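You operate a simulated robot arm through the tools that you are given. There is no shell and no other tool. Be economical: measure what you need, move in short steps, check, and stop when the job is done.

You run a simulated robot arm. Do the job below in one go: nothing can be reset, and whatever is moved stays where it is left.

JOB
Press start, cure the fault that the small screen names, and run the armature.
Fine: lift the guard for it and shut it again; both clamp levers end tight, both height knobs at 16; one refusal, one run.

It is judged by the outcome, as a careful person would: the job done as asked, and still so three seconds after it is handed in. It fails if anything else is knocked over, pushed out of place, dropped, spilled or broken.

ROBOT AND FRAMES
A 7-joint arm with a fingered hand on a trunk, on a base that drives. Base frame: it is fixed to the floor where the robot stands at the start and does not move with it; the origin is under the middle of the robot, x ahead of it, y to its left, z up. Lengths are in mm, angles in rad, forces in N, time in s.
Its first joint turns from -2.897 to 2.897 rad. Places, roughly: back levelling screw [900, -900, 900]; belt arm [800, 700, 1100]; bench door lock [500, 600, 500]; bench speed knob [700, 200, 900]; clear guard [800, 700, 1100]; digital gauge [800, -500, 1100]; end stop screw [700, 400, 1100]; green start button [600, 200, 900]; left bench support [700, 800, 900]; left levelling screw [600, -800, 900]; power rocker [600, 100, 900]; red stop button [600, 100, 900]; right bench support [700, 600, 900]; right levelling screw [600, -1100, 900]; roller knob [600, -600, 900]; small brake lever [600, -900, 900]. Payload 4.7 kg.
The TCP is the grasp point between the finger pads, 36 mm short of the fingertips. In the tool frame z runs along the fingers and y along their closing line. The gripper opens to 120 mm. The gripper's body begins 42 mm behind the TCP. The gripper is a hand of 5 fingers: y runs from the thumb to the fingers, the wrist lies at [-18, -122, -210] in the tool frame, and closing takes about 1.5 s.
Orientation is that of the tool frame in the base frame, as a unit quaternion [x, y, z, w]. With the fingers straight down and the wrist toward the robot, the tool's x, y and z point along [0, 1, 0], [1, 0, 0] and [0, 0, -1] of the base frame.

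CONTROLS
- The arm moves only by the tool jog_arm. Its argument "moves" is a list of rows, each a list of 7 numbers: the shift along the tool's x, y, z in mm, then the turn, a rotation vector about the tool's x, y, z in rad, then the gripper command, from -1 (fully open) to 1 (shut), values between in proportion. In form: [[x, y, z, wx, wy, wz, hand], ...]. A call has 1 to 12 rows; each row is the pose to reach, as a shift and turn from the pose commanded when the call began, along the tool's axes at that moment. A row lasts 0.2 s, in which the tool goes at most 50 mm and 0.15 rad; a call with a longer step from one row to the next is refused whole, and so is a gripper value outside its range. Where a pose cannot be reached the arm comes as near as it can. A force on the tool above 90 N (or 10 N above the force at the start of the call, whichever is more), or a blocked arm, ends the call early, and 0.2 s more pass. The fingers move at their own pace (about 45 mm/s each) and stop on an object; they squeeze with about 28 N. The grip force told is the motor's: it shows also when the fingers shut on nothing. Time passes only in rows, and 0.2 s behind the last, so rows that repeat a pose let the fingers close. It gives the time, the measured TCP pose, the force on the tool (base axes), the opening and the grip force at its end, in the units of the frame above (readings bear some noise), with the torque about the TCP (base axes, N m) and any sound that the robot's microphone picked up.
- Cameras (640 x 400 px; columns grow to the right, rows downward): "scene" is now at [-253.7, 74.3, 1252.6]; the picture's right is [-0.01, -1.00, 0.00], its down [-0.18, 0.00, -0.98] and it looks along [0.98, -0.01, -0.18] (base axes); focal length 273 px, centre (320, 200). "wrist" rides on the gripper at [73, -91, -143] in the tool frame; the picture's right is [-0.80, 0.28, -0.53], its down [-0.53, -0.73, 0.42] and it looks along [-0.27, 0.62, 0.74] (tool axes); focal length 234 px, centre (320, 200). There is no depth. A picture from a camera that has moved, and an enlarged one, comes with that camera's place and axes in the base frame and with its lens. The place of the scene camera against the robot may be out by one fixed shift of up to 25 mm in any direction.
- capture(camera): a new picture of that camera. No time passes.
- base_move(legs): drives the robot by 1 to 6 legs, each [ahead, turn to the left] in mm and rad, along the robot's own axes; the way and the turn of a leg run together, so that a leg with both is an arc; at most 1500 mm and 3.142 rad a leg. The arm and the cameras ride along, it lands a little off, and it stops where it bumps. It gives what a move gives.
- grasp_type(shape): the hand has 5 fingers and takes this shape, open, in about a second: jaw (thumb against the fingers, like two jaws); tri (thumb and two fingers); tip (a fingertip pinch); poke (one finger out to press); point (the index stretched); flat (the hand flat); cup (the hand cupped); fist (a fist). The gripper value then closes the fingers along that shape, each until it touches; the sizes above hold for jaw. It gives what a move gives, with no picture.
- head_to(pan, tilt): turns the head with the scene camera to pan (to the left, within 2.496 rad either way) and tilt (down, from -0.506 to 1.204), counted from straight ahead of the robot. It gives what a move gives.
- close_up(camera, box): a new picture of the part [left, top, right, bottom] of that camera's present view, enlarged. No time passes.
- hand_in(): hands the job in; it is judged then, once.

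Work in short steps. Places have to be worked out from the pictures, the camera data and where the tool is seen: move nearer, look again, correct. Check each grasp and each placing, and mend what went wrong. You have 120 turns and 90 pictures in all, those below and enlarged ones among them. Open the gripper and draw the arm clear of the work before you hand the job in, unless the task says otherwise; then end with one line.

The tools are called after ">>>" as name(argument=value, ...) on one line, values as JSON. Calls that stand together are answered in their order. jog_arm: Moves the arm, as the interface text tells. Its arguments: {"type":"object","properties":{"moves":{"type":"array","items":{"type":"array","items":{"type":"number"}}}},"required":["moves"]} The other tools are called the same way: grasp_type (shape) gives the hand a shape; base_move (legs) drives the base; head_to (pan, tilt) turns the head that bears the scene camera; capture (camera) takes a picture; close_up (camera, box) takes an enlarged picture of a part of a camera's view; hand_in () hands the job in.

At the start:

```text
time: 0.0
ee_pos: [408.8, 435.8, 998.9]
tcp_rot: [0.707, 0.708, -0.001, 0.0]
wrist_force: [0.3, 0.6, -0.1]
torque: [-0.01, 0.03, -0.01]
gripper_width: 119.6
grip_force: 0.1
shape: jaw
robot x, y, heading: [-2.2, 1.1, 0.002]
head pan, tilt: [-0.012, 0.183]
```

scene: 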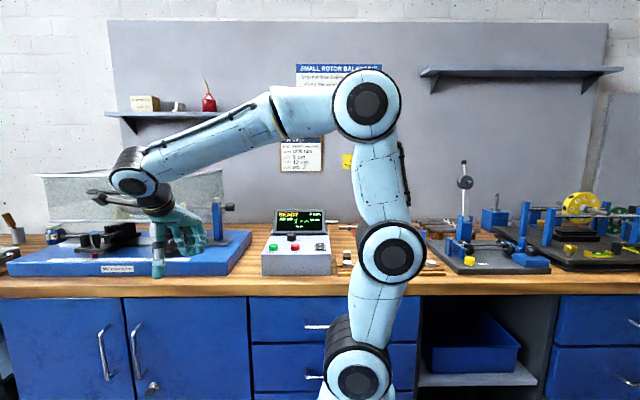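
wrist: 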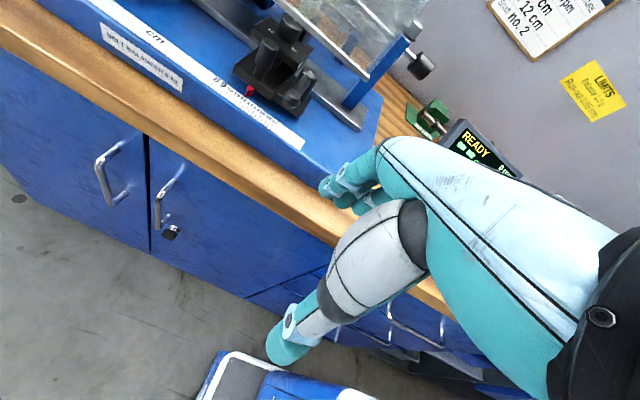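

I'll look closer at the signs, the control panel and the bench before moving anything.

>>> close_up(camera="scene", box=[250, 50, 400, 180])

>>> close_up(camera="scene", box=[250, 200, 350, 280])

>>> close_up(camera="scene", box=[0, 160, 260, 290])

```text
3.08 times, centred on (325, 115) of scene
camera zoom: at [-253.7, 74.3, 1252.6], right [-0.01, -1.0, 0.0], down [-0.18, 0.0, -0.98], along [0.98, -0.01, -0.18], focal length 841 px, centre (305, 462)
```

zoom: 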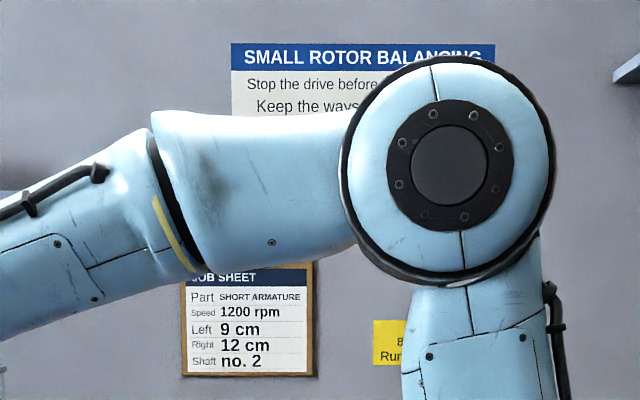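

```text
5.00 times, centred on (300, 240) of scene
camera zoom: at [-253.7, 74.3, 1252.6], right [-0.01, -1.0, 0.0], down [-0.18, 0.0, -0.98], along [0.98, -0.01, -0.18], focal length 1366 px, centre (420, 0)
```

zoom: 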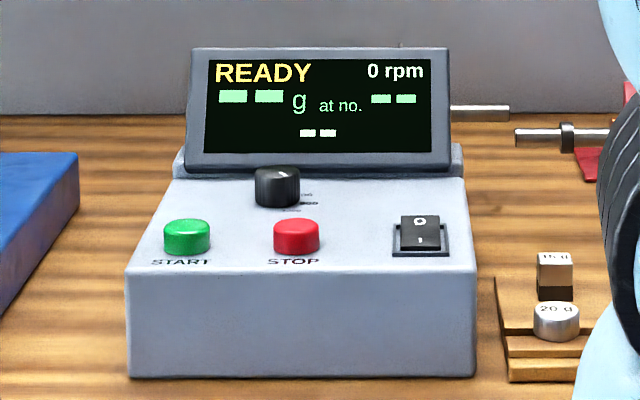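

```text
2.46 times, centred on (130, 225) of scene
camera zoom: at [-253.7, 74.3, 1252.6], right [-0.01, -1.0, 0.0], down [-0.18, 0.0, -0.98], along [0.98, -0.01, -0.18], focal length 673 px, centre (788, 138)
```

zoom: 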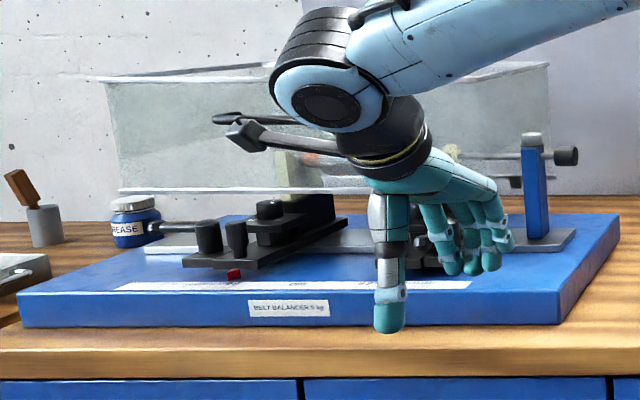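

The panel shows READY; the job sheet says short armature, 1200 rpm, left 9, right 12, shaft no. 2. I'll move the hand up and right toward the panel, and shape it to poke.

>>> jog_arm(moves=[[0, 0, -40, 0, 0, 0, -1], [-40, 0, -80, 0, 0, 0, -1], [-85, 0, -80, 0, 0, 0, -1], [-130, 0, -80, 0, 0, 0, -1], [-175, 0, -80, 0, 0, 0, -1], [-215, 0, -80, 0, 0, 0, -1], [-236, 0, -80, 0, 0, 0, -1]])

>>> grasp_type(shape="poke")

>>> capture(camera="scene")

>>> capture(camera="wrist")

```text
refused: row 2 steps farther than a row can; nothing moved
```

```text
time: 0.9
ee_pos: [407.9, 434.1, 999.6]
tcp_rot: [0.707, 0.708, -0.001, 0.0]
wrist_force: [0.0, 0.3, 0.5]
torque: [0.03, 0.02, -0.05]
gripper_width: 0.2
grip_force: 0.0
shape: poke
robot x, y, heading: [1.7, 1.1, -0.001]
head pan, tilt: [-0.012, 0.183]
```

```text
84 pictures are left
camera scene: at [-253.7, 74.3, 1252.6], right [-0.01, -1.0, 0.0], down [-0.18, 0.0, -0.98], along [0.98, -0.01, -0.18], focal length 273 px, centre (320, 200)
```

scene: 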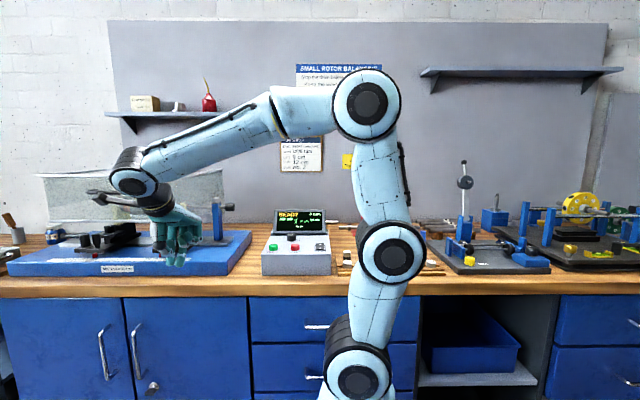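

```text
83 pictures are left
camera wrist: at [318.6, 507.4, 1143.3], right [0.28, -0.8, 0.53], down [-0.73, -0.53, -0.42], along [0.62, -0.27, -0.74], focal length 234 px, centre (320, 200)
```

wrist: 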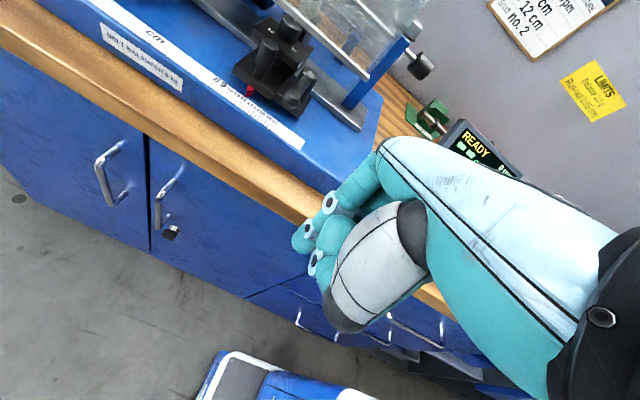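

The step was too long and was refused; I'll repeat it with shorter steps.

>>> jog_arm(moves=[[0, 0, -40, 0, 0, 0, -1], [0, 0, -80, 0, 0, 0, -1], [-45, 0, -80, 0, 0, 0, -1], [-90, 0, -80, 0, 0, 0, -1], [-135, 0, -80, 0, 0, 0, -1], [-180, 0, -80, 0, 0, 0, -1], [-220, 0, -80, 0, 0, 0, -1], [-230, 0, -80, 0, 0, 0, -1]])

>>> capture(camera="scene")

>>> capture(camera="wrist")

```text
time: 2.7
ee_pos: [409.5, 204.3, 1080.0]
tcp_rot: [0.707, 0.707, 0.0, -0.001]
wrist_force: [0.1, 0.3, -0.4]
torque: [-0.03, -0.02, 0.02]
gripper_width: 0.2
grip_force: 0.0
shape: poke
robot x, y, heading: [-1.6, -1.0, 0.001]
head pan, tilt: [-0.012, 0.183]
```

```text
82 pictures are left
camera scene: at [-253.6, 74.3, 1252.6], right [-0.01, -1.0, 0.0], down [-0.18, 0.0, -0.98], along [0.98, -0.01, -0.18], focal length 273 px, centre (320, 200)
```

scene: 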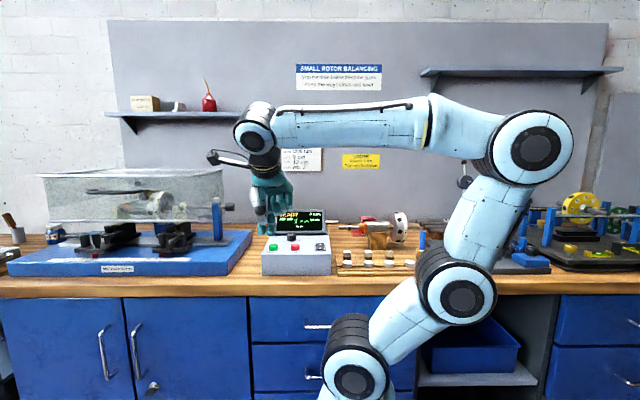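

```text
81 pictures are left
camera wrist: at [318.8, 277.0, 1223.3], right [0.28, -0.8, 0.53], down [-0.73, -0.53, -0.42], along [0.62, -0.27, -0.74], focal length 234 px, centre (320, 200)
```

wrist: 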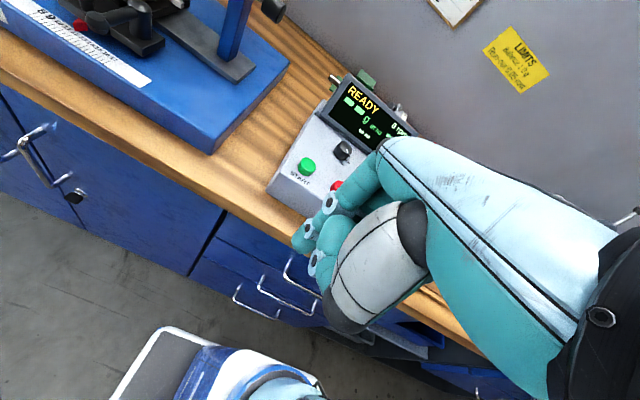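

Start is at about (610, 218, 935) by two-camera triangulation. I need to see where the poking fingertip is.

>>> close_up(camera="scene", box=[200, 140, 340, 280])

>>> close_up(camera="scene", box=[0, 160, 240, 280])

>>> close_up(camera="scene", box=[320, 140, 440, 280])

>>> close_up(camera="wrist", box=[240, 130, 420, 340])

```text
2.86 times, centred on (270, 210) of scene
camera zoom: at [-253.6, 74.3, 1252.6], right [-0.01, -1.0, 0.0], down [-0.18, 0.0, -0.98], along [0.98, -0.01, -0.18], focal length 781 px, centre (463, 171)
```

zoom: 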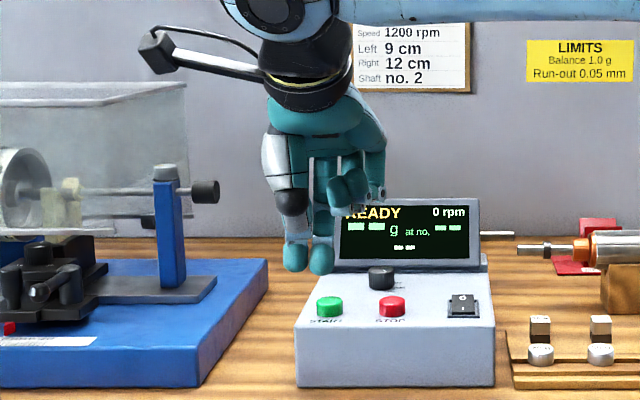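

```text
2.67 times, centred on (120, 220) of scene
camera zoom: at [-253.6, 74.3, 1252.6], right [-0.01, -1.0, 0.0], down [-0.18, 0.0, -0.98], along [0.98, -0.01, -0.18], focal length 729 px, centre (853, 147)
```

zoom: 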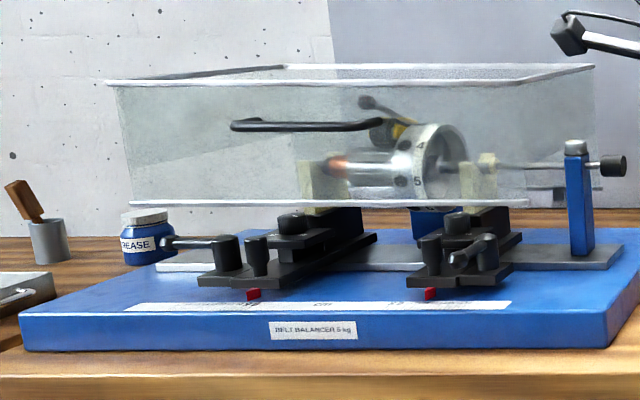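

```text
2.86 times, centred on (380, 210) of scene
camera zoom: at [-253.6, 74.3, 1252.6], right [-0.01, -1.0, 0.0], down [-0.18, 0.0, -0.98], along [0.98, -0.01, -0.18], focal length 781 px, centre (149, 171)
```

zoom: 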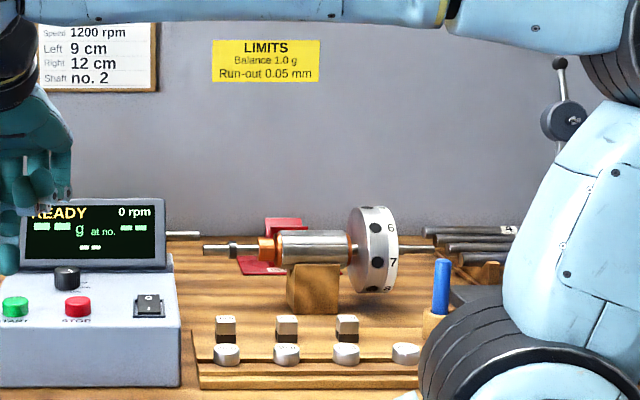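

```text
1.90 times, centred on (330, 235) of wrist
camera zoom: at [318.8, 277.0, 1223.3], right [0.28, -0.8, 0.53], down [-0.73, -0.53, -0.42], along [0.62, -0.27, -0.74], focal length 446 px, centre (301, 133)
```

zoom: 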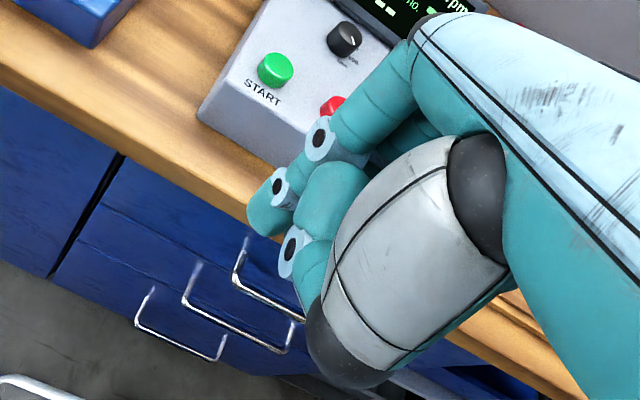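

The fingertip lies about straight below the TCP by ~36 mm. I'll move it above start and check.

>>> jog_arm(moves=[[0, 45, 0, 0, 0, 0, -1], [0, 90, 0, 0, 0, 0, -1], [0, 135, 0, 0, 0, 0, -1], [3, 175, 0, 0, 0, 0, -1], [8, 200, 0, 0, 0, 0, -1], [8, 200, 40, 0, 0, 0, -1], [8, 200, 60, 0, 0, 0, -1]])

>>> close_up(camera="scene", box=[220, 180, 360, 280])

>>> close_up(camera="wrist", box=[200, 100, 440, 340])

```text
time: 4.3
ee_pos: [609.9, 211.7, 1018.0]
tcp_rot: [0.707, 0.707, 0.0, 0.0]
wrist_force: [0.3, -0.6, 0.3]
torque: [0.0, -0.02, -0.03]
gripper_width: 0.0
grip_force: 0.0
shape: poke
robot x, y, heading: [2.7, 1.8, 0.001]
head pan, tilt: [-0.012, 0.183]
```

```text
4.00 times, centred on (290, 230) of scene
camera zoom: at [-253.7, 74.2, 1252.6], right [-0.01, -1.0, 0.0], down [-0.18, 0.0, -0.98], along [0.98, -0.01, -0.18], focal length 1093 px, centre (440, 80)
```

zoom: 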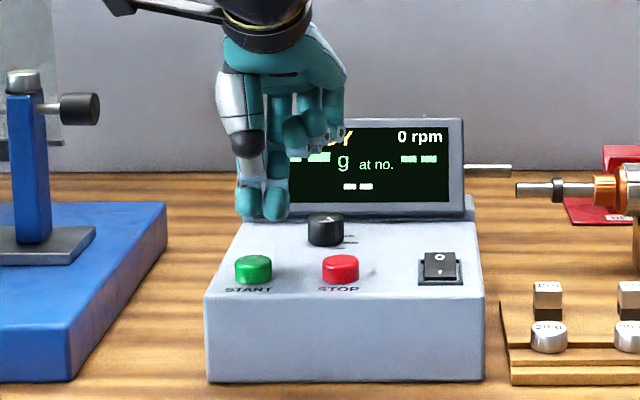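

```text
1.67 times, centred on (320, 220) of wrist
camera zoom: at [518.8, 284.8, 1161.9], right [0.28, -0.8, 0.53], down [-0.73, -0.53, -0.42], along [0.62, -0.27, -0.74], focal length 390 px, centre (320, 167)
```

zoom: 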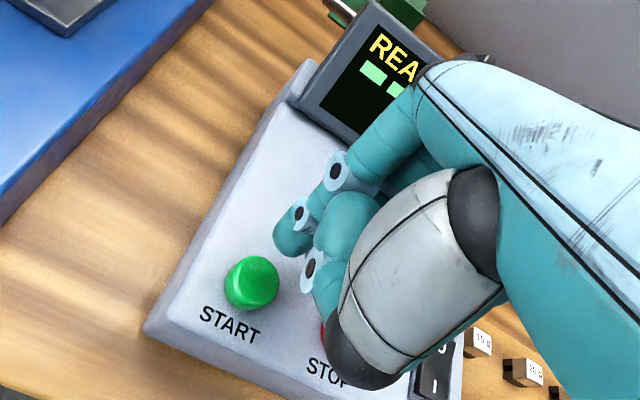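

I need to tell the index tip from the thumb; a tight enlargement from both cameras.

>>> close_up(camera="scene", box=[268, 190, 318, 240])

>>> close_up(camera="wrist", box=[280, 160, 380, 260])

```text
8.00 times, centred on (293, 215) of scene
camera zoom: at [-253.7, 74.2, 1252.6], right [-0.01, -1.0, 0.0], down [-0.18, 0.0, -0.98], along [0.98, -0.01, -0.18], focal length 2186 px, centre (536, 80)
```

zoom: 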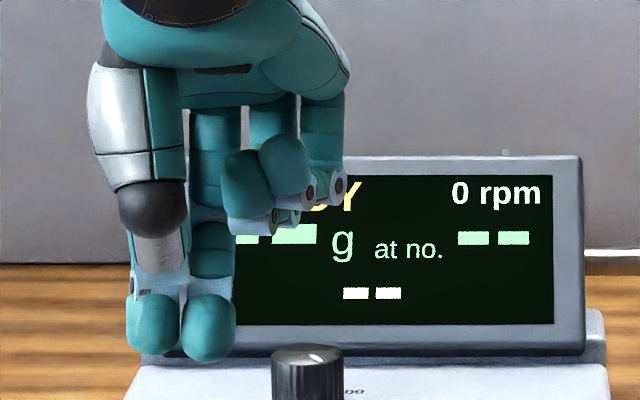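

```text
4.00 times, centred on (330, 210) of wrist
camera zoom: at [518.8, 284.8, 1161.9], right [0.28, -0.8, 0.53], down [-0.73, -0.53, -0.42], along [0.62, -0.27, -0.74], focal length 937 px, centre (280, 160)
```

zoom: 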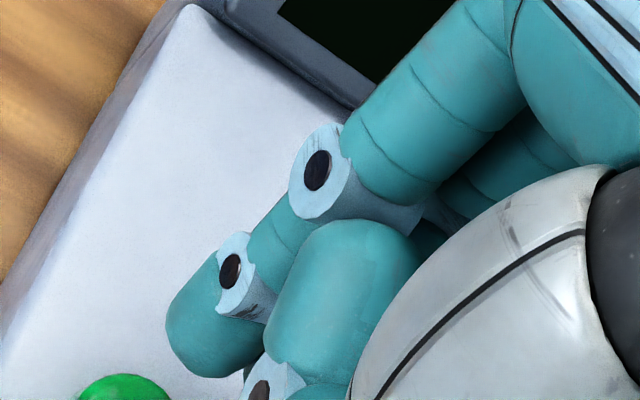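

Both tips straddle the button within its radius, so I'll centre the pair on it and descend gently.

>>> jog_arm(moves=[[6, -5, 15, 0, 0, 0, -1], [6, -5, 28, 0, 0, 0, -1], [6, -5, 34, 0, 0, 0, -1], [6, -5, 38, 0, 0, 0, -1]])

>>> close_up(camera="scene", box=[250, 190, 340, 280])

>>> close_up(camera="wrist", box=[220, 120, 400, 300])

```text
time: 5.3
ee_pos: [605.4, 217.4, 981.8]
tcp_rot: [0.708, 0.707, 0.0, 0.001]
wrist_force: [1.1, 0.1, 3.6]
torque: [-0.09, -0.03, 0.01]
gripper_width: 0.0
grip_force: 0.1
shape: poke
robot x, y, heading: [-3.4, -2.7, -0.003]
head pan, tilt: [-0.012, 0.183]
heard: click
```

```text
4.44 times, centred on (295, 235) of scene
camera zoom: at [-253.7, 74.2, 1252.6], right [-0.01, -1.0, 0.0], down [-0.18, 0.0, -0.98], along [0.98, -0.01, -0.18], focal length 1214 px, centre (431, 44)
```

zoom: 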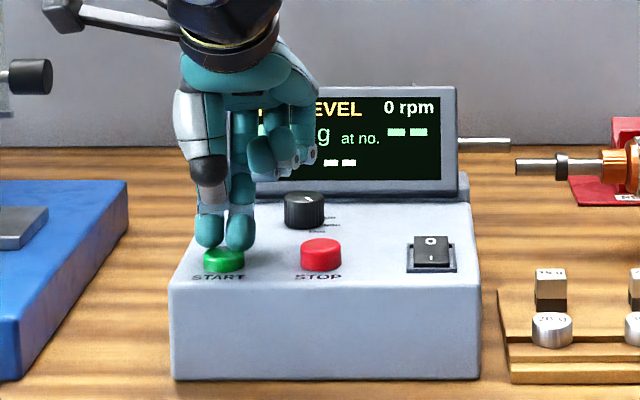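

```text
2.22 times, centred on (310, 210) of wrist
camera zoom: at [514.0, 291.3, 1125.1], right [0.28, -0.8, 0.53], down [-0.73, -0.53, -0.43], along [0.62, -0.27, -0.74], focal length 520 px, centre (342, 178)
```

zoom: 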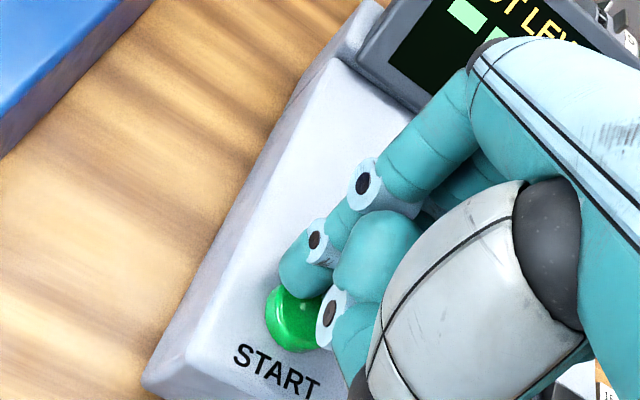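

Clicked: the screen says NOT LEVEL. I'll lift off and look at the two bench supports closely.

>>> jog_arm(moves=[[0, 0, -40, 0, 0, 0, -1], [0, -20, -80, 0, 0, 0, -1], [0, -65, -80, 0, 0, 0, -1], [0, -110, -80, 0, 0, 0, -1], [0, -155, -80, 0, 0, 0, -1], [0, -195, -80, 0, 0, 0, -1]])

>>> close_up(camera="scene", box=[40, 190, 160, 280])

>>> close_up(camera="scene", box=[140, 190, 250, 280])

>>> close_up(camera="scene", box=[270, 50, 400, 180])

```text
time: 6.7
ee_pos: [408.1, 216.9, 1061.8]
tcp_rot: [0.707, 0.707, 0.0, 0.0]
wrist_force: [0.5, -0.9, -0.9]
torque: [0.0, 0.0, 0.01]
gripper_width: 0.0
grip_force: 0.0
shape: poke
robot x, y, heading: [-1.7, -2.2, -0.002]
head pan, tilt: [-0.012, 0.183]
```

```text
4.44 times, centred on (100, 235) of scene
camera zoom: at [-253.7, 74.3, 1252.6], right [-0.01, -1.0, 0.0], down [-0.18, 0.0, -0.98], along [0.98, -0.01, -0.18], focal length 1214 px, centre (1298, 44)
```

zoom: 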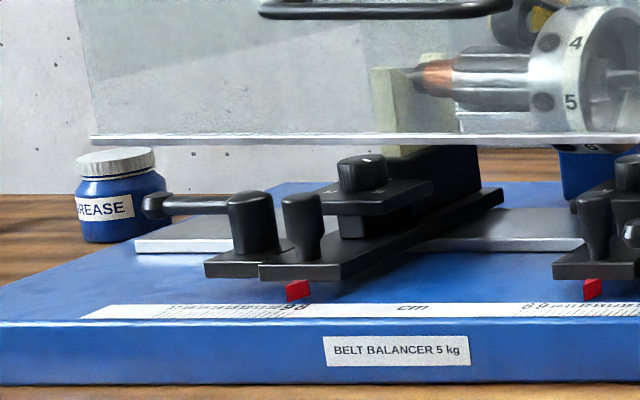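

```text
4.44 times, centred on (195, 235) of scene
camera zoom: at [-253.7, 74.3, 1252.6], right [-0.01, -1.0, 0.0], down [-0.18, 0.0, -0.98], along [0.98, -0.01, -0.18], focal length 1214 px, centre (876, 44)
```

zoom: 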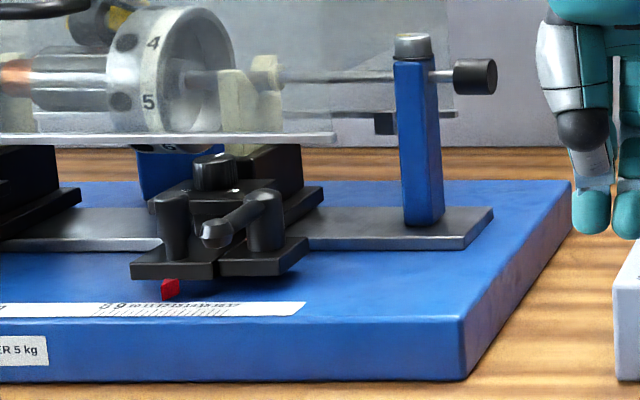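

```text
3.08 times, centred on (335, 115) of scene
camera zoom: at [-253.7, 74.3, 1252.6], right [-0.01, -1.0, 0.0], down [-0.18, 0.0, -0.98], along [0.98, -0.01, -0.18], focal length 841 px, centre (274, 462)
```

zoom: 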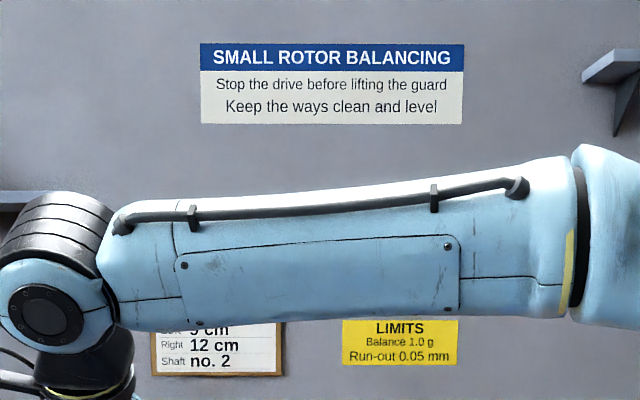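

The left and right supports each carry a height knob, clamp lever and a slide grip. I'll move the base about 580 mm to the left so that everything including the start button is in reach.

>>> base_move(legs=[[0, 1.571], [560, 0], [0, -1.571]])

>>> capture(camera="scene")

>>> capture(camera="wrist")

```text
time: 17.6
ee_pos: [392.7, 783.5, 1061.4]
tcp_rot: [0.7, 0.714, 0.0, 0.001]
wrist_force: [-0.5, 0.6, -0.3]
torque: [-0.03, -0.03, -0.01]
gripper_width: 0.0
grip_force: 0.0
shape: poke
robot x, y, heading: [-11.6, 558.9, 0.016]
head pan, tilt: [-0.012, 0.183]
```

```text
67 pictures are left
camera scene: at [-268.3, 628.7, 1252.6], right [0.01, -1.0, 0.0], down [-0.18, 0.0, -0.98], along [0.98, 0.01, -0.18], focal length 273 px, centre (320, 200)
```

scene: 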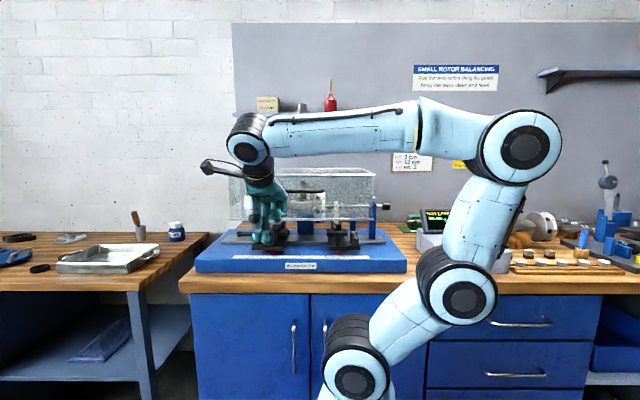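

```text
66 pictures are left
camera wrist: at [300.2, 854.7, 1204.5], right [0.29, -0.8, 0.53], down [-0.72, -0.54, -0.42], along [0.62, -0.26, -0.74], focal length 234 px, centre (320, 200)
```

wrist: 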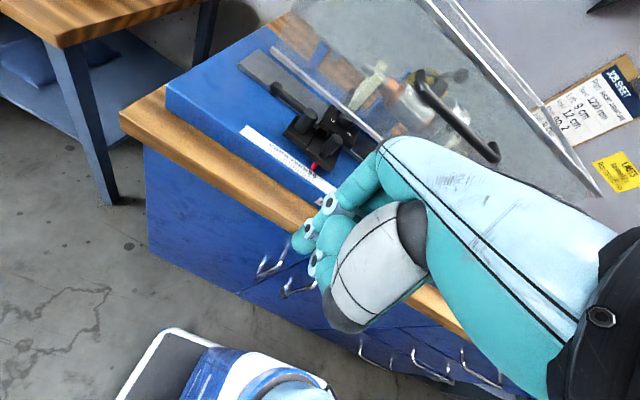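

Enlarging the left support from the wrist view.

>>> close_up(camera="wrist", box=[230, 60, 390, 210])

>>> close_up(camera="scene", box=[190, 160, 400, 280])

```text
2.67 times, centred on (310, 135) of wrist
camera zoom: at [300.2, 854.7, 1204.5], right [0.29, -0.8, 0.53], down [-0.72, -0.54, -0.42], along [0.62, -0.26, -0.74], focal length 624 px, centre (347, 373)
```

zoom: 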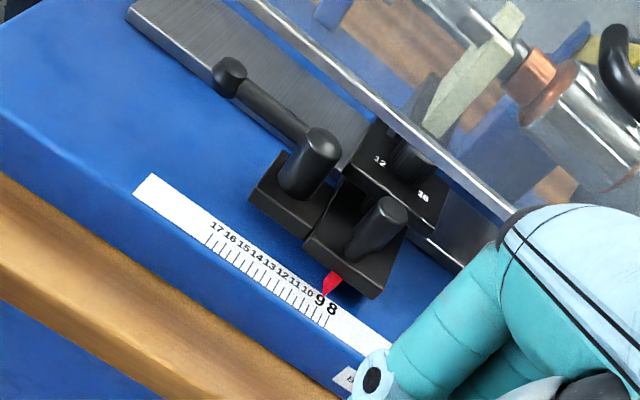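

```text
3.05 times, centred on (295, 220) of scene
camera zoom: at [-268.3, 628.7, 1252.6], right [0.01, -1.0, 0.0], down [-0.18, 0.0, -0.98], along [0.98, 0.01, -0.18], focal length 833 px, centre (396, 139)
```

zoom: 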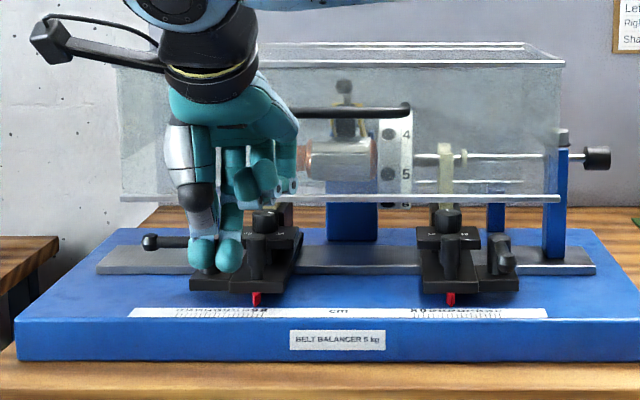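

Left pointer is at 9 and the height plate shows marks 12 and 16. I'll move the hand right and up to see the right support.

>>> jog_arm(moves=[[-30, 0, -30, 0, 0, 0, -1], [-60, 0, -60, 0, 0, 0, -1], [-100, 0, -70, 0, 0, 0, -1], [-145, 0, -70, 0, 0, 0, -1], [-180, 0, -70, 0, 0, 0, -1]])

>>> capture(camera="wrist")

>>> close_up(camera="scene", box=[190, 200, 300, 280])

>>> close_up(camera="scene", box=[300, 200, 410, 280])

```text
time: 18.8
ee_pos: [391.3, 615.0, 1128.8]
tcp_rot: [0.673, 0.739, 0.001, -0.001]
wrist_force: [2.7, -4.4, -0.3]
torque: [0.43, 0.25, 0.07]
gripper_width: 0.0
grip_force: 0.1
shape: poke
robot x, y, heading: [-15.2, 557.3, 0.022]
head pan, tilt: [-0.012, 0.183]
```

```text
63 pictures are left
camera wrist: at [294.3, 679.9, 1273.6], right [0.35, -0.77, 0.52], down [-0.68, -0.6, -0.43], along [0.64, -0.21, -0.74], focal length 234 px, centre (320, 200)
```

wrist: 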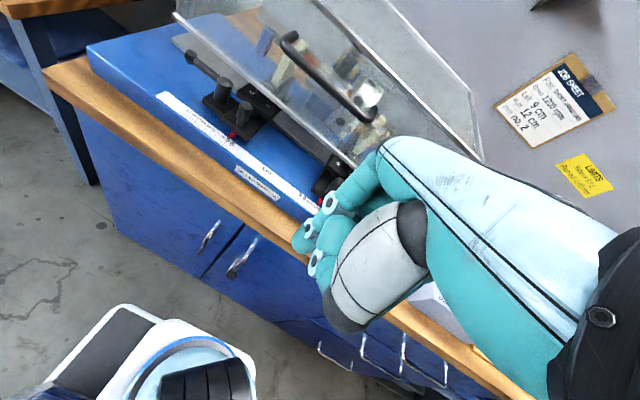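

```text
5.00 times, centred on (245, 240) of scene
camera zoom: at [-268.3, 628.6, 1252.6], right [0.01, -1.0, 0.0], down [-0.18, 0.0, -0.98], along [0.98, 0.01, -0.18], focal length 1366 px, centre (695, 0)
```

zoom: 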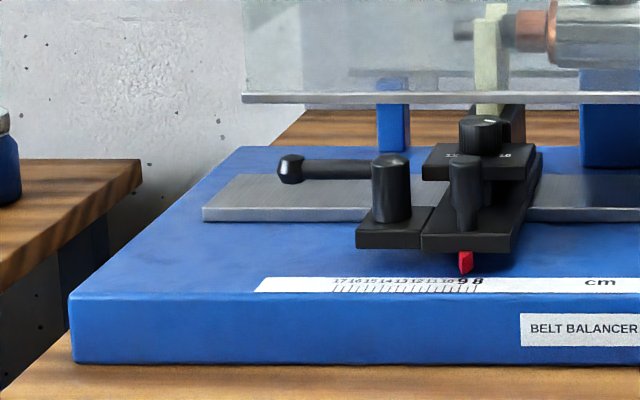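

```text
5.00 times, centred on (355, 240) of scene
camera zoom: at [-268.3, 628.6, 1252.6], right [0.01, -1.0, 0.0], down [-0.18, 0.0, -0.98], along [0.98, 0.01, -0.18], focal length 1366 px, centre (145, 0)
```

zoom: 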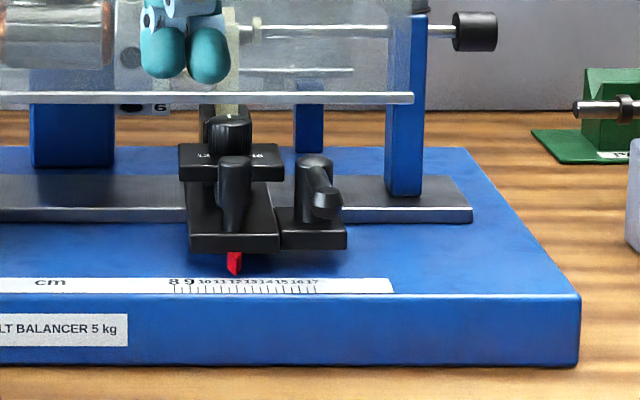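

Left pointer is at 9 and right at 12, as the sheet wants, so only the heights matter. The knobs sit under the guard's front edge; I'll study the guard's shape.

>>> close_up(camera="scene", box=[200, 140, 400, 265])

>>> close_up(camera="wrist", box=[160, 0, 500, 210])

```text
3.20 times, centred on (300, 202) of scene
camera zoom: at [-268.3, 628.6, 1252.6], right [0.01, -1.0, 0.0], down [-0.18, 0.0, -0.98], along [0.98, 0.01, -0.18], focal length 874 px, centre (384, 192)
```

zoom: 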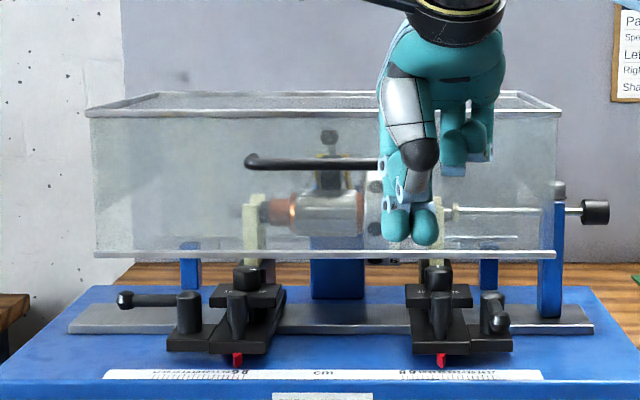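

```text
1.88 times, centred on (330, 105) of wrist
camera zoom: at [294.3, 679.9, 1273.6], right [0.35, -0.77, 0.52], down [-0.68, -0.6, -0.43], along [0.64, -0.21, -0.74], focal length 441 px, centre (301, 379)
```

zoom: 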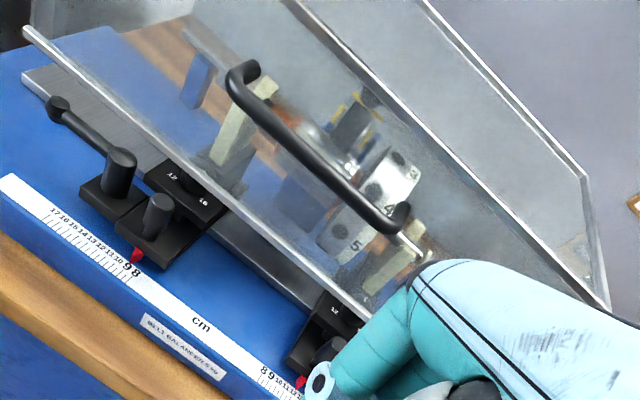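

Guard is a box: front face x≈632, bottom edge z≈1020, its handle bar runs y 629–771 at x≈604, z≈1122. I'll take jaw shape and tilt the hand to point forward, standing off in front of the handle.

>>> grasp_type(shape="jaw")

>>> jog_arm(moves=[[8, 10, 0, -0.143, 0, 0, -1], [16, 20, 0, -0.286, 0, 0, -1], [24, 30, 0, -0.429, 0, 0, -1], [32, 40, 0, -0.572, 0, 0, -1], [40, 50, 0, -0.715, 0, 0, -1], [48, 60, 0, -0.858, 0, 0, -1], [56, 70, 0, -1.0, 0, 0, -1], [64, 80, 0, -1.143, 0, 0, -1], [72, 90, 0, -1.286, 0, 0, -1], [80, 95, 0, -1.429, 0, 0, -1], [85, 100, 0, -1.571, 0, 0, -1]])

>>> capture(camera="scene")

```text
time: 19.7
ee_pos: [391.6, 616.1, 1129.3]
tcp_rot: [0.672, 0.74, 0.0, -0.001]
wrist_force: [-0.1, -0.1, 0.0]
torque: [0.01, -0.05, 0.01]
gripper_width: 119.8
grip_force: 0.1
shape: jaw
robot x, y, heading: [-12.0, 558.2, 0.013]
head pan, tilt: [-0.012, 0.183]
```

```text
time: 22.1
ee_pos: [494.2, 690.5, 1129.9]
tcp_rot: [0.495, 0.504, 0.505, 0.496]
wrist_force: [-0.9, 0.5, 1.2]
torque: [-0.01, -0.02, 0.01]
gripper_width: 119.9
grip_force: 0.1
shape: jaw
robot x, y, heading: [-14.5, 557.8, 0.018]
head pan, tilt: [-0.012, 0.183]
```

```text
58 pictures are left
camera scene: at [-268.3, 628.6, 1252.6], right [0.01, -1.0, 0.0], down [-0.18, 0.0, -0.98], along [0.98, 0.01, -0.18], focal length 273 px, centre (320, 200)
```

scene: 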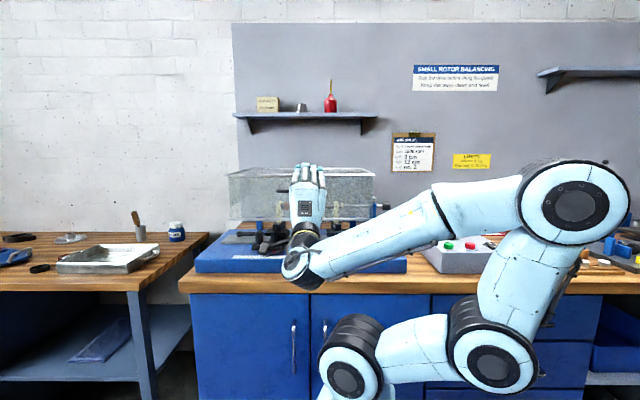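

The pose is right. I'll advance in two stages to straddle the bar, looking with the wrist camera.

>>> jog_arm(moves=[[5, -6, 30, 0, 0, 0, -1], [5, -8, 60, 0, 0, 0, -1]])

>>> capture(camera="wrist")

>>> close_up(camera="scene", box=[220, 140, 400, 280])

```text
time: 22.7
ee_pos: [555.2, 696.0, 1124.0]
tcp_rot: [0.496, 0.504, 0.504, 0.496]
wrist_force: [-1.1, -0.2, 1.5]
torque: [-0.01, 0.01, 0.02]
gripper_width: 119.9
grip_force: 0.1
shape: jaw
robot x, y, heading: [-13.2, 561.6, 0.014]
head pan, tilt: [-0.012, 0.183]
```

```text
57 pictures are left
camera wrist: at [410.2, 767.1, 1032.3], right [-0.51, -0.81, 0.28], down [0.43, -0.52, -0.73], along [0.74, -0.25, 0.62], focal length 234 px, centre (320, 200)
```

wrist: 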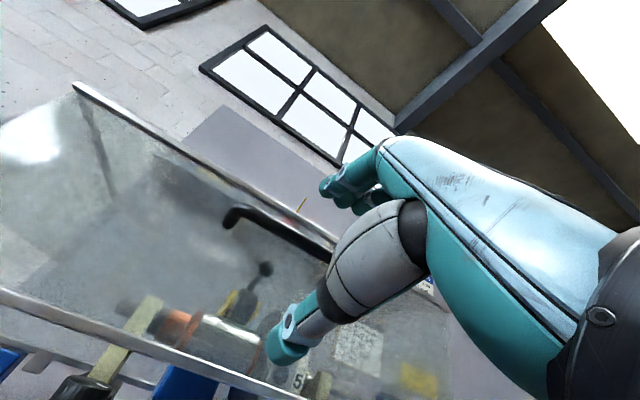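

```text
2.86 times, centred on (310, 210) of scene
camera zoom: at [-268.4, 628.6, 1252.6], right [0.01, -1.0, 0.0], down [-0.18, 0.0, -0.98], along [0.98, 0.01, -0.18], focal length 781 px, centre (349, 171)
```

zoom: 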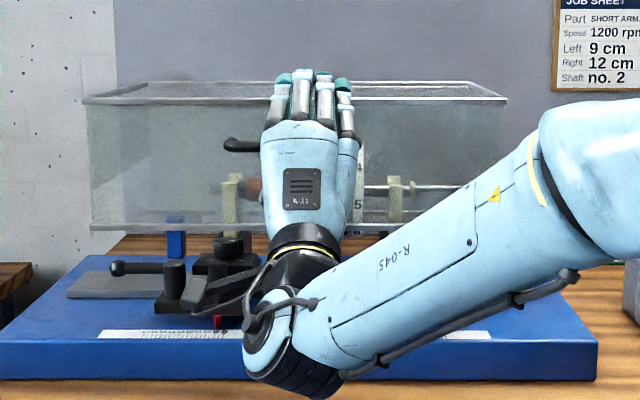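

The bar is between fingers and thumb. I'll advance 27 mm more and close.

>>> jog_arm(moves=[[0, 0, 15, 0, 0, 0, -1], [0, 0, 27, 0, 0, 0, -1], [0, 0, 27, 0, 0, 0, 0], [0, 0, 27, 0, 0, 0, 0.5], [0, 0, 27, 0, 0, 0, 1], [0, 0, 27, 0, 0, 0, 1], [0, 0, 27, 0, 0, 0, 1], [0, 0, 27, 0, 0, 0, 1], [0, 0, 27, 0, 0, 0, 1], [0, 0, 27, 0, 0, 0, 1]])

>>> capture(camera="wrist")

```text
time: 24.9
ee_pos: [580.7, 697.7, 1121.6]
tcp_rot: [0.496, 0.504, 0.504, 0.496]
wrist_force: [2.6, -0.7, -0.7]
torque: [-0.11, -0.06, 0.02]
gripper_width: 0.2
grip_force: 23.8
shape: jaw
robot x, y, heading: [-15.9, 561.5, 0.019]
head pan, tilt: [-0.012, 0.183]
```

```text
55 pictures are left
camera wrist: at [437.1, 767.6, 1031.7], right [-0.51, -0.81, 0.28], down [0.43, -0.53, -0.73], along [0.74, -0.25, 0.62], focal length 234 px, centre (320, 200)
```

wrist: 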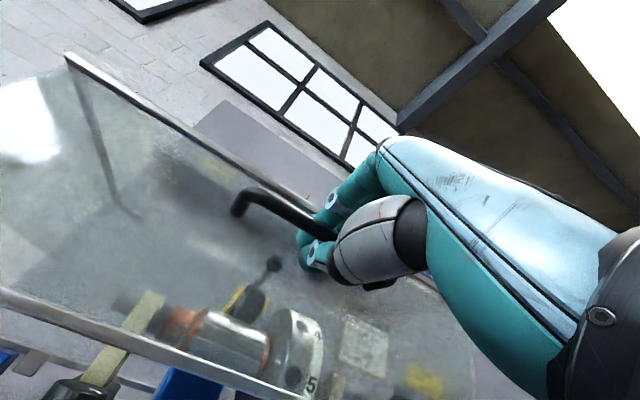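

Fingers have closed around the bar (tips meet behind it). I'll lift a little to see how the guard swings.

>>> jog_arm(moves=[[0, 10, 0, 0, 0, 0, 1], [0, 20, 0, 0, 0, 0, 1], [0, 30, 0, 0, 0, 0, 1], [0, 40, 0, 0, 0, 0, 1]])

>>> close_up(camera="scene", box=[220, 140, 400, 280])

```text
time: 25.9
ee_pos: [585.1, 696.9, 1157.9]
tcp_rot: [0.498, 0.508, 0.5, 0.494]
wrist_force: [52.9, 0.0, -36.0]
torque: [-0.02, -0.23, -0.07]
gripper_width: 0.0
grip_force: 27.7
shape: jaw
robot x, y, heading: [-14.9, 555.8, 0.014]
head pan, tilt: [-0.012, 0.183]
```

```text
2.86 times, centred on (310, 210) of scene
camera zoom: at [-264.9, 629.1, 1253.3], right [0.0, -1.0, 0.0], down [-0.19, 0.0, -0.98], along [0.98, 0.0, -0.19], focal length 781 px, centre (349, 171)
```

zoom: 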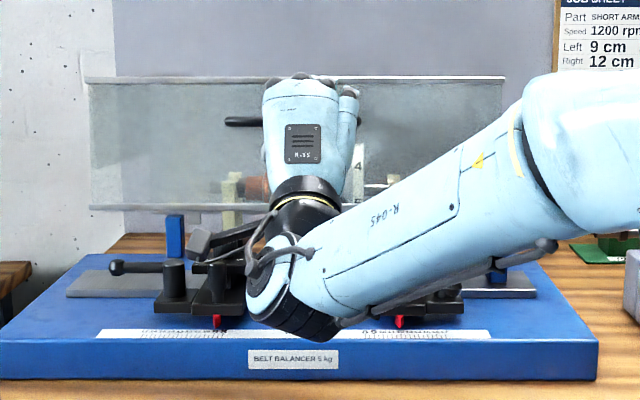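

The guard pulls the tool forward, so the hinge is low at the rear. I'll yield forward and continue the arc.

>>> jog_arm(moves=[[0, 0, 8, 0, 0, 0, 1], [0, 0, 14, 0, 0, 0, 1], [0, 0, 14, 0, 0, 0, 1]])

```text
time: 26.7
ee_pos: [594.2, 696.2, 1164.2]
tcp_rot: [0.495, 0.503, 0.506, 0.496]
wrist_force: [9.6, 0.4, -10.1]
torque: [-0.13, -0.06, -0.09]
gripper_width: 0.0
grip_force: 28.2
shape: jaw
robot x, y, heading: [-14.2, 557.7, 0.021]
head pan, tilt: [-0.012, 0.183]
```

Fits a hinge near (920, 1030), radius ≈335. I'll follow the arc, tilting the hand along with the guard, to about 36°.

>>> jog_arm(moves=[[0, 20, 11, 0.061, 0, 0, 1], [0, 40.6, 22, 0.122, 0, 0, 1], [0, 58, 33, 0.183, 0, 0, 1], [0, 76, 45.5, 0.244, 0, 0, 1], [0, 92, 59, 0.305, 0, 0, 1], [0, 109, 73, 0.367, 0, 0, 1], [0, 123, 89, 0.428, 0, 0, 1], [0, 138, 105, 0.489, 0, 0, 1]])

>>> capture(camera="scene")

```text
time: 28.5
ee_pos: [698.4, 698.1, 1306.2]
tcp_rot: [0.601, 0.609, 0.369, 0.363]
wrist_force: [0.2, -0.7, 0.7]
torque: [0.0, 0.06, 0.05]
gripper_width: 0.1
grip_force: 27.7
shape: jaw
robot x, y, heading: [-12.1, 559.2, 0.019]
head pan, tilt: [-0.012, 0.183]
```

```text
53 pictures are left
camera scene: at [-268.9, 628.4, 1252.6], right [0.01, -1.0, 0.0], down [-0.18, 0.0, -0.98], along [0.98, 0.01, -0.18], focal length 273 px, centre (320, 200)
```

scene: 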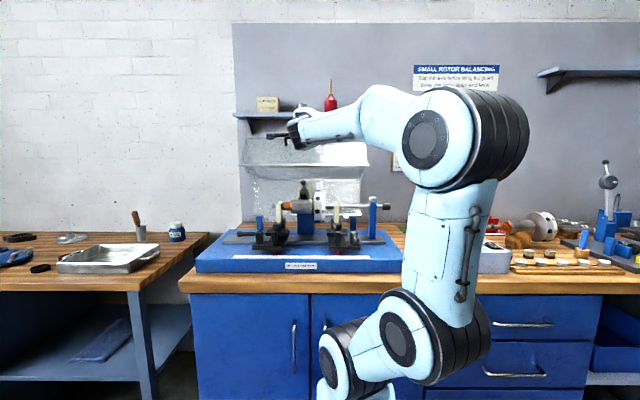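

Forces are near zero and the guard is well open. I'll raise it to about 57° for clearance.

>>> jog_arm(moves=[[0, 19.5, 9, 0.061, 0, 0, 1], [0, 38.3, 18.7, 0.122, 0, 0, 1], [0, 56.5, 30.2, 0.183, 0, 0, 1], [0, 74, 42.6, 0.244, 0, 0, 1], [0, 90.5, 56, 0.305, 0, 0, 1], [0, 106.4, 70.3, 0.367, 0, 0, 1]])

>>> capture(camera="scene")

```text
time: 29.9
ee_pos: [811.5, 700.1, 1362.0]
tcp_rot: [0.657, 0.668, 0.25, 0.246]
wrist_force: [-0.5, -0.8, 1.5]
torque: [0.03, -0.01, 0.04]
gripper_width: 0.0
grip_force: 27.9
shape: jaw
robot x, y, heading: [-14.0, 558.5, 0.016]
head pan, tilt: [-0.012, 0.183]
```

```text
52 pictures are left
camera scene: at [-268.5, 628.6, 1252.6], right [0.01, -1.0, 0.0], down [-0.18, 0.0, -0.98], along [0.98, 0.01, -0.18], focal length 273 px, centre (320, 200)
```

scene: 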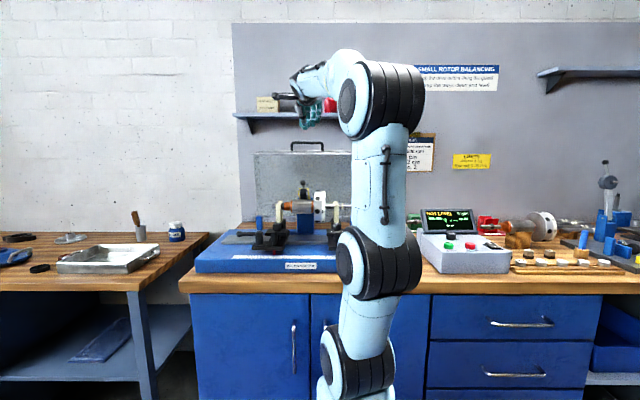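

The hand appears to be free of the bar now and the guard stands open by itself; I'll check with an enlargement.

>>> close_up(camera="scene", box=[220, 90, 400, 280])

>>> capture(camera="wrist")

```text
2.11 times, centred on (310, 185) of scene
camera zoom: at [-268.5, 628.6, 1252.6], right [0.01, -1.0, 0.0], down [-0.18, 0.0, -0.98], along [0.98, 0.01, -0.18], focal length 575 px, centre (341, 232)
```

zoom: 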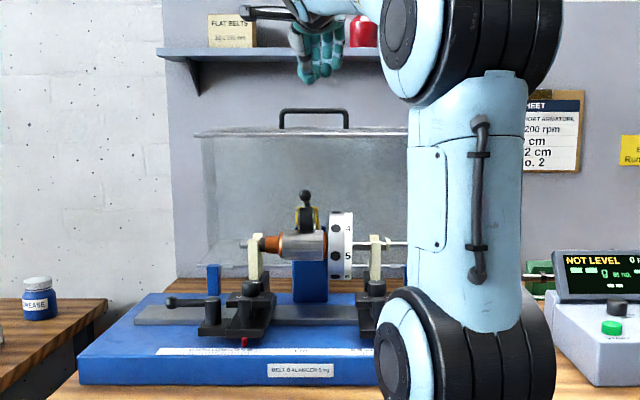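

```text
50 pictures are left
camera wrist: at [648.7, 769.8, 1410.3], right [-0.12, -0.81, 0.58], down [-0.27, -0.54, -0.8], along [0.96, -0.25, -0.15], focal length 234 px, centre (320, 200)
```

wrist: 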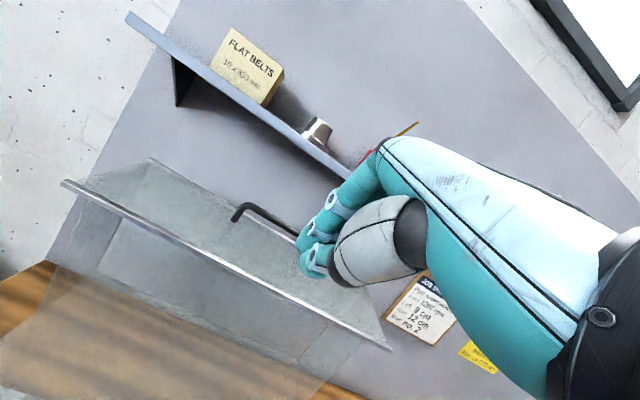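

The guard stands open against its stop (handle now near (1000, 700, 1277)), the hand free. I'll draw the hand back in front of the supports, pointing down, to read the knobs.

>>> jog_arm(moves=[[0, -36, -5, 0.072, 0, 0, 1], [0, -73, -11, 0.144, 0, 0, 1], [0, -110, -16, 0.216, 0, 0, 1], [0, -146, -21, 0.288, 0, 0, 1], [0, -183, -26, 0.36, 0, 0, 1], [0, -220, -32, 0.432, 0, 0, 1], [0, -256, -37, 0.504, 0, 0, 1], [0, -293, -42, 0.576, 0, 0, 1], [0, -330, -48, 0.648, 0, 0, 1], [0, -366, -53, 0.715, 0, 0, 1]])

>>> capture(camera="wrist")

>>> capture(camera="scene")

```text
time: 32.1
ee_pos: [499.8, 696.2, 1162.4]
tcp_rot: [0.702, 0.713, -0.001, 0.0]
wrist_force: [-0.1, 0.5, -0.5]
torque: [-0.02, 0.04, -0.01]
gripper_width: 0.0
grip_force: 28.1
shape: jaw
robot x, y, heading: [-14.1, 559.9, 0.017]
head pan, tilt: [-0.012, 0.183]
```

```text
49 pictures are left
camera wrist: at [408.2, 766.9, 1305.9], right [0.29, -0.8, 0.53], down [-0.72, -0.54, -0.42], along [0.62, -0.26, -0.74], focal length 234 px, centre (320, 200)
```

wrist: 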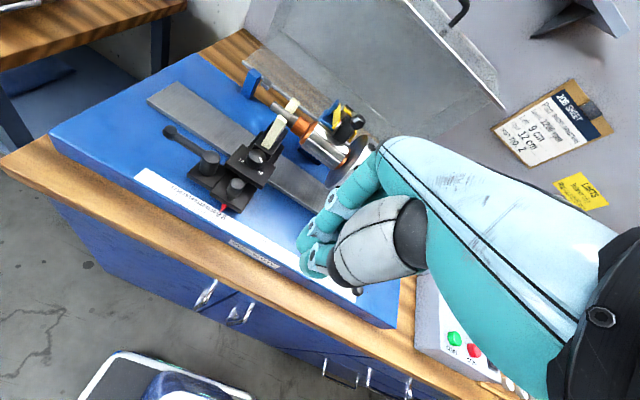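

```text
48 pictures are left
camera scene: at [-268.2, 628.7, 1252.7], right [0.01, -1.0, 0.0], down [-0.18, 0.0, -0.98], along [0.98, 0.01, -0.18], focal length 273 px, centre (320, 200)
```

scene: 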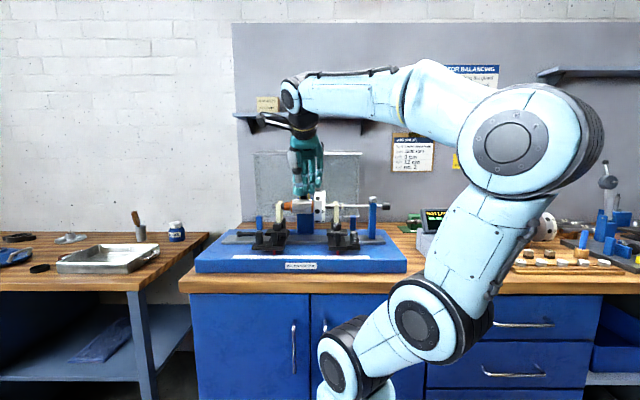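

>>> close_up(camera="wrist", box=[150, 70, 310, 230])

>>> close_up(camera="scene", box=[230, 195, 310, 265])

>>> close_up(camera="scene", box=[310, 195, 390, 265])

```text
2.50 times, centred on (230, 150) of wrist
camera zoom: at [408.2, 766.9, 1305.9], right [0.29, -0.8, 0.53], down [-0.72, -0.54, -0.42], along [0.62, -0.26, -0.74], focal length 585 px, centre (545, 325)
```

zoom: 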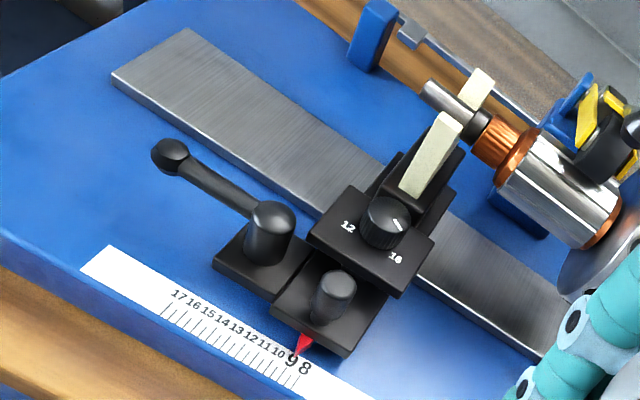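

```text
5.71 times, centred on (270, 230) of scene
camera zoom: at [-268.2, 628.7, 1252.7], right [0.01, -1.0, 0.0], down [-0.18, 0.0, -0.98], along [0.98, 0.01, -0.18], focal length 1562 px, centre (606, 29)
```

zoom: 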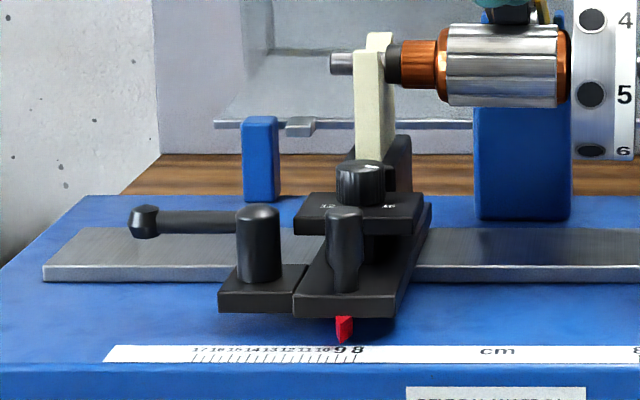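

```text
5.71 times, centred on (350, 230) of scene
camera zoom: at [-268.2, 628.7, 1252.7], right [0.01, -1.0, 0.0], down [-0.18, 0.0, -0.98], along [0.98, 0.01, -0.18], focal length 1562 px, centre (149, 29)
```

zoom: 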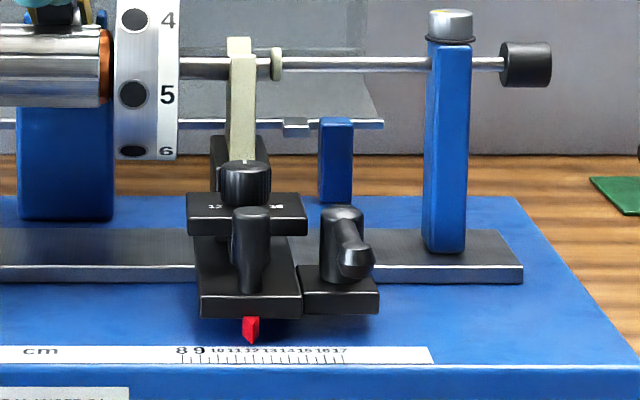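

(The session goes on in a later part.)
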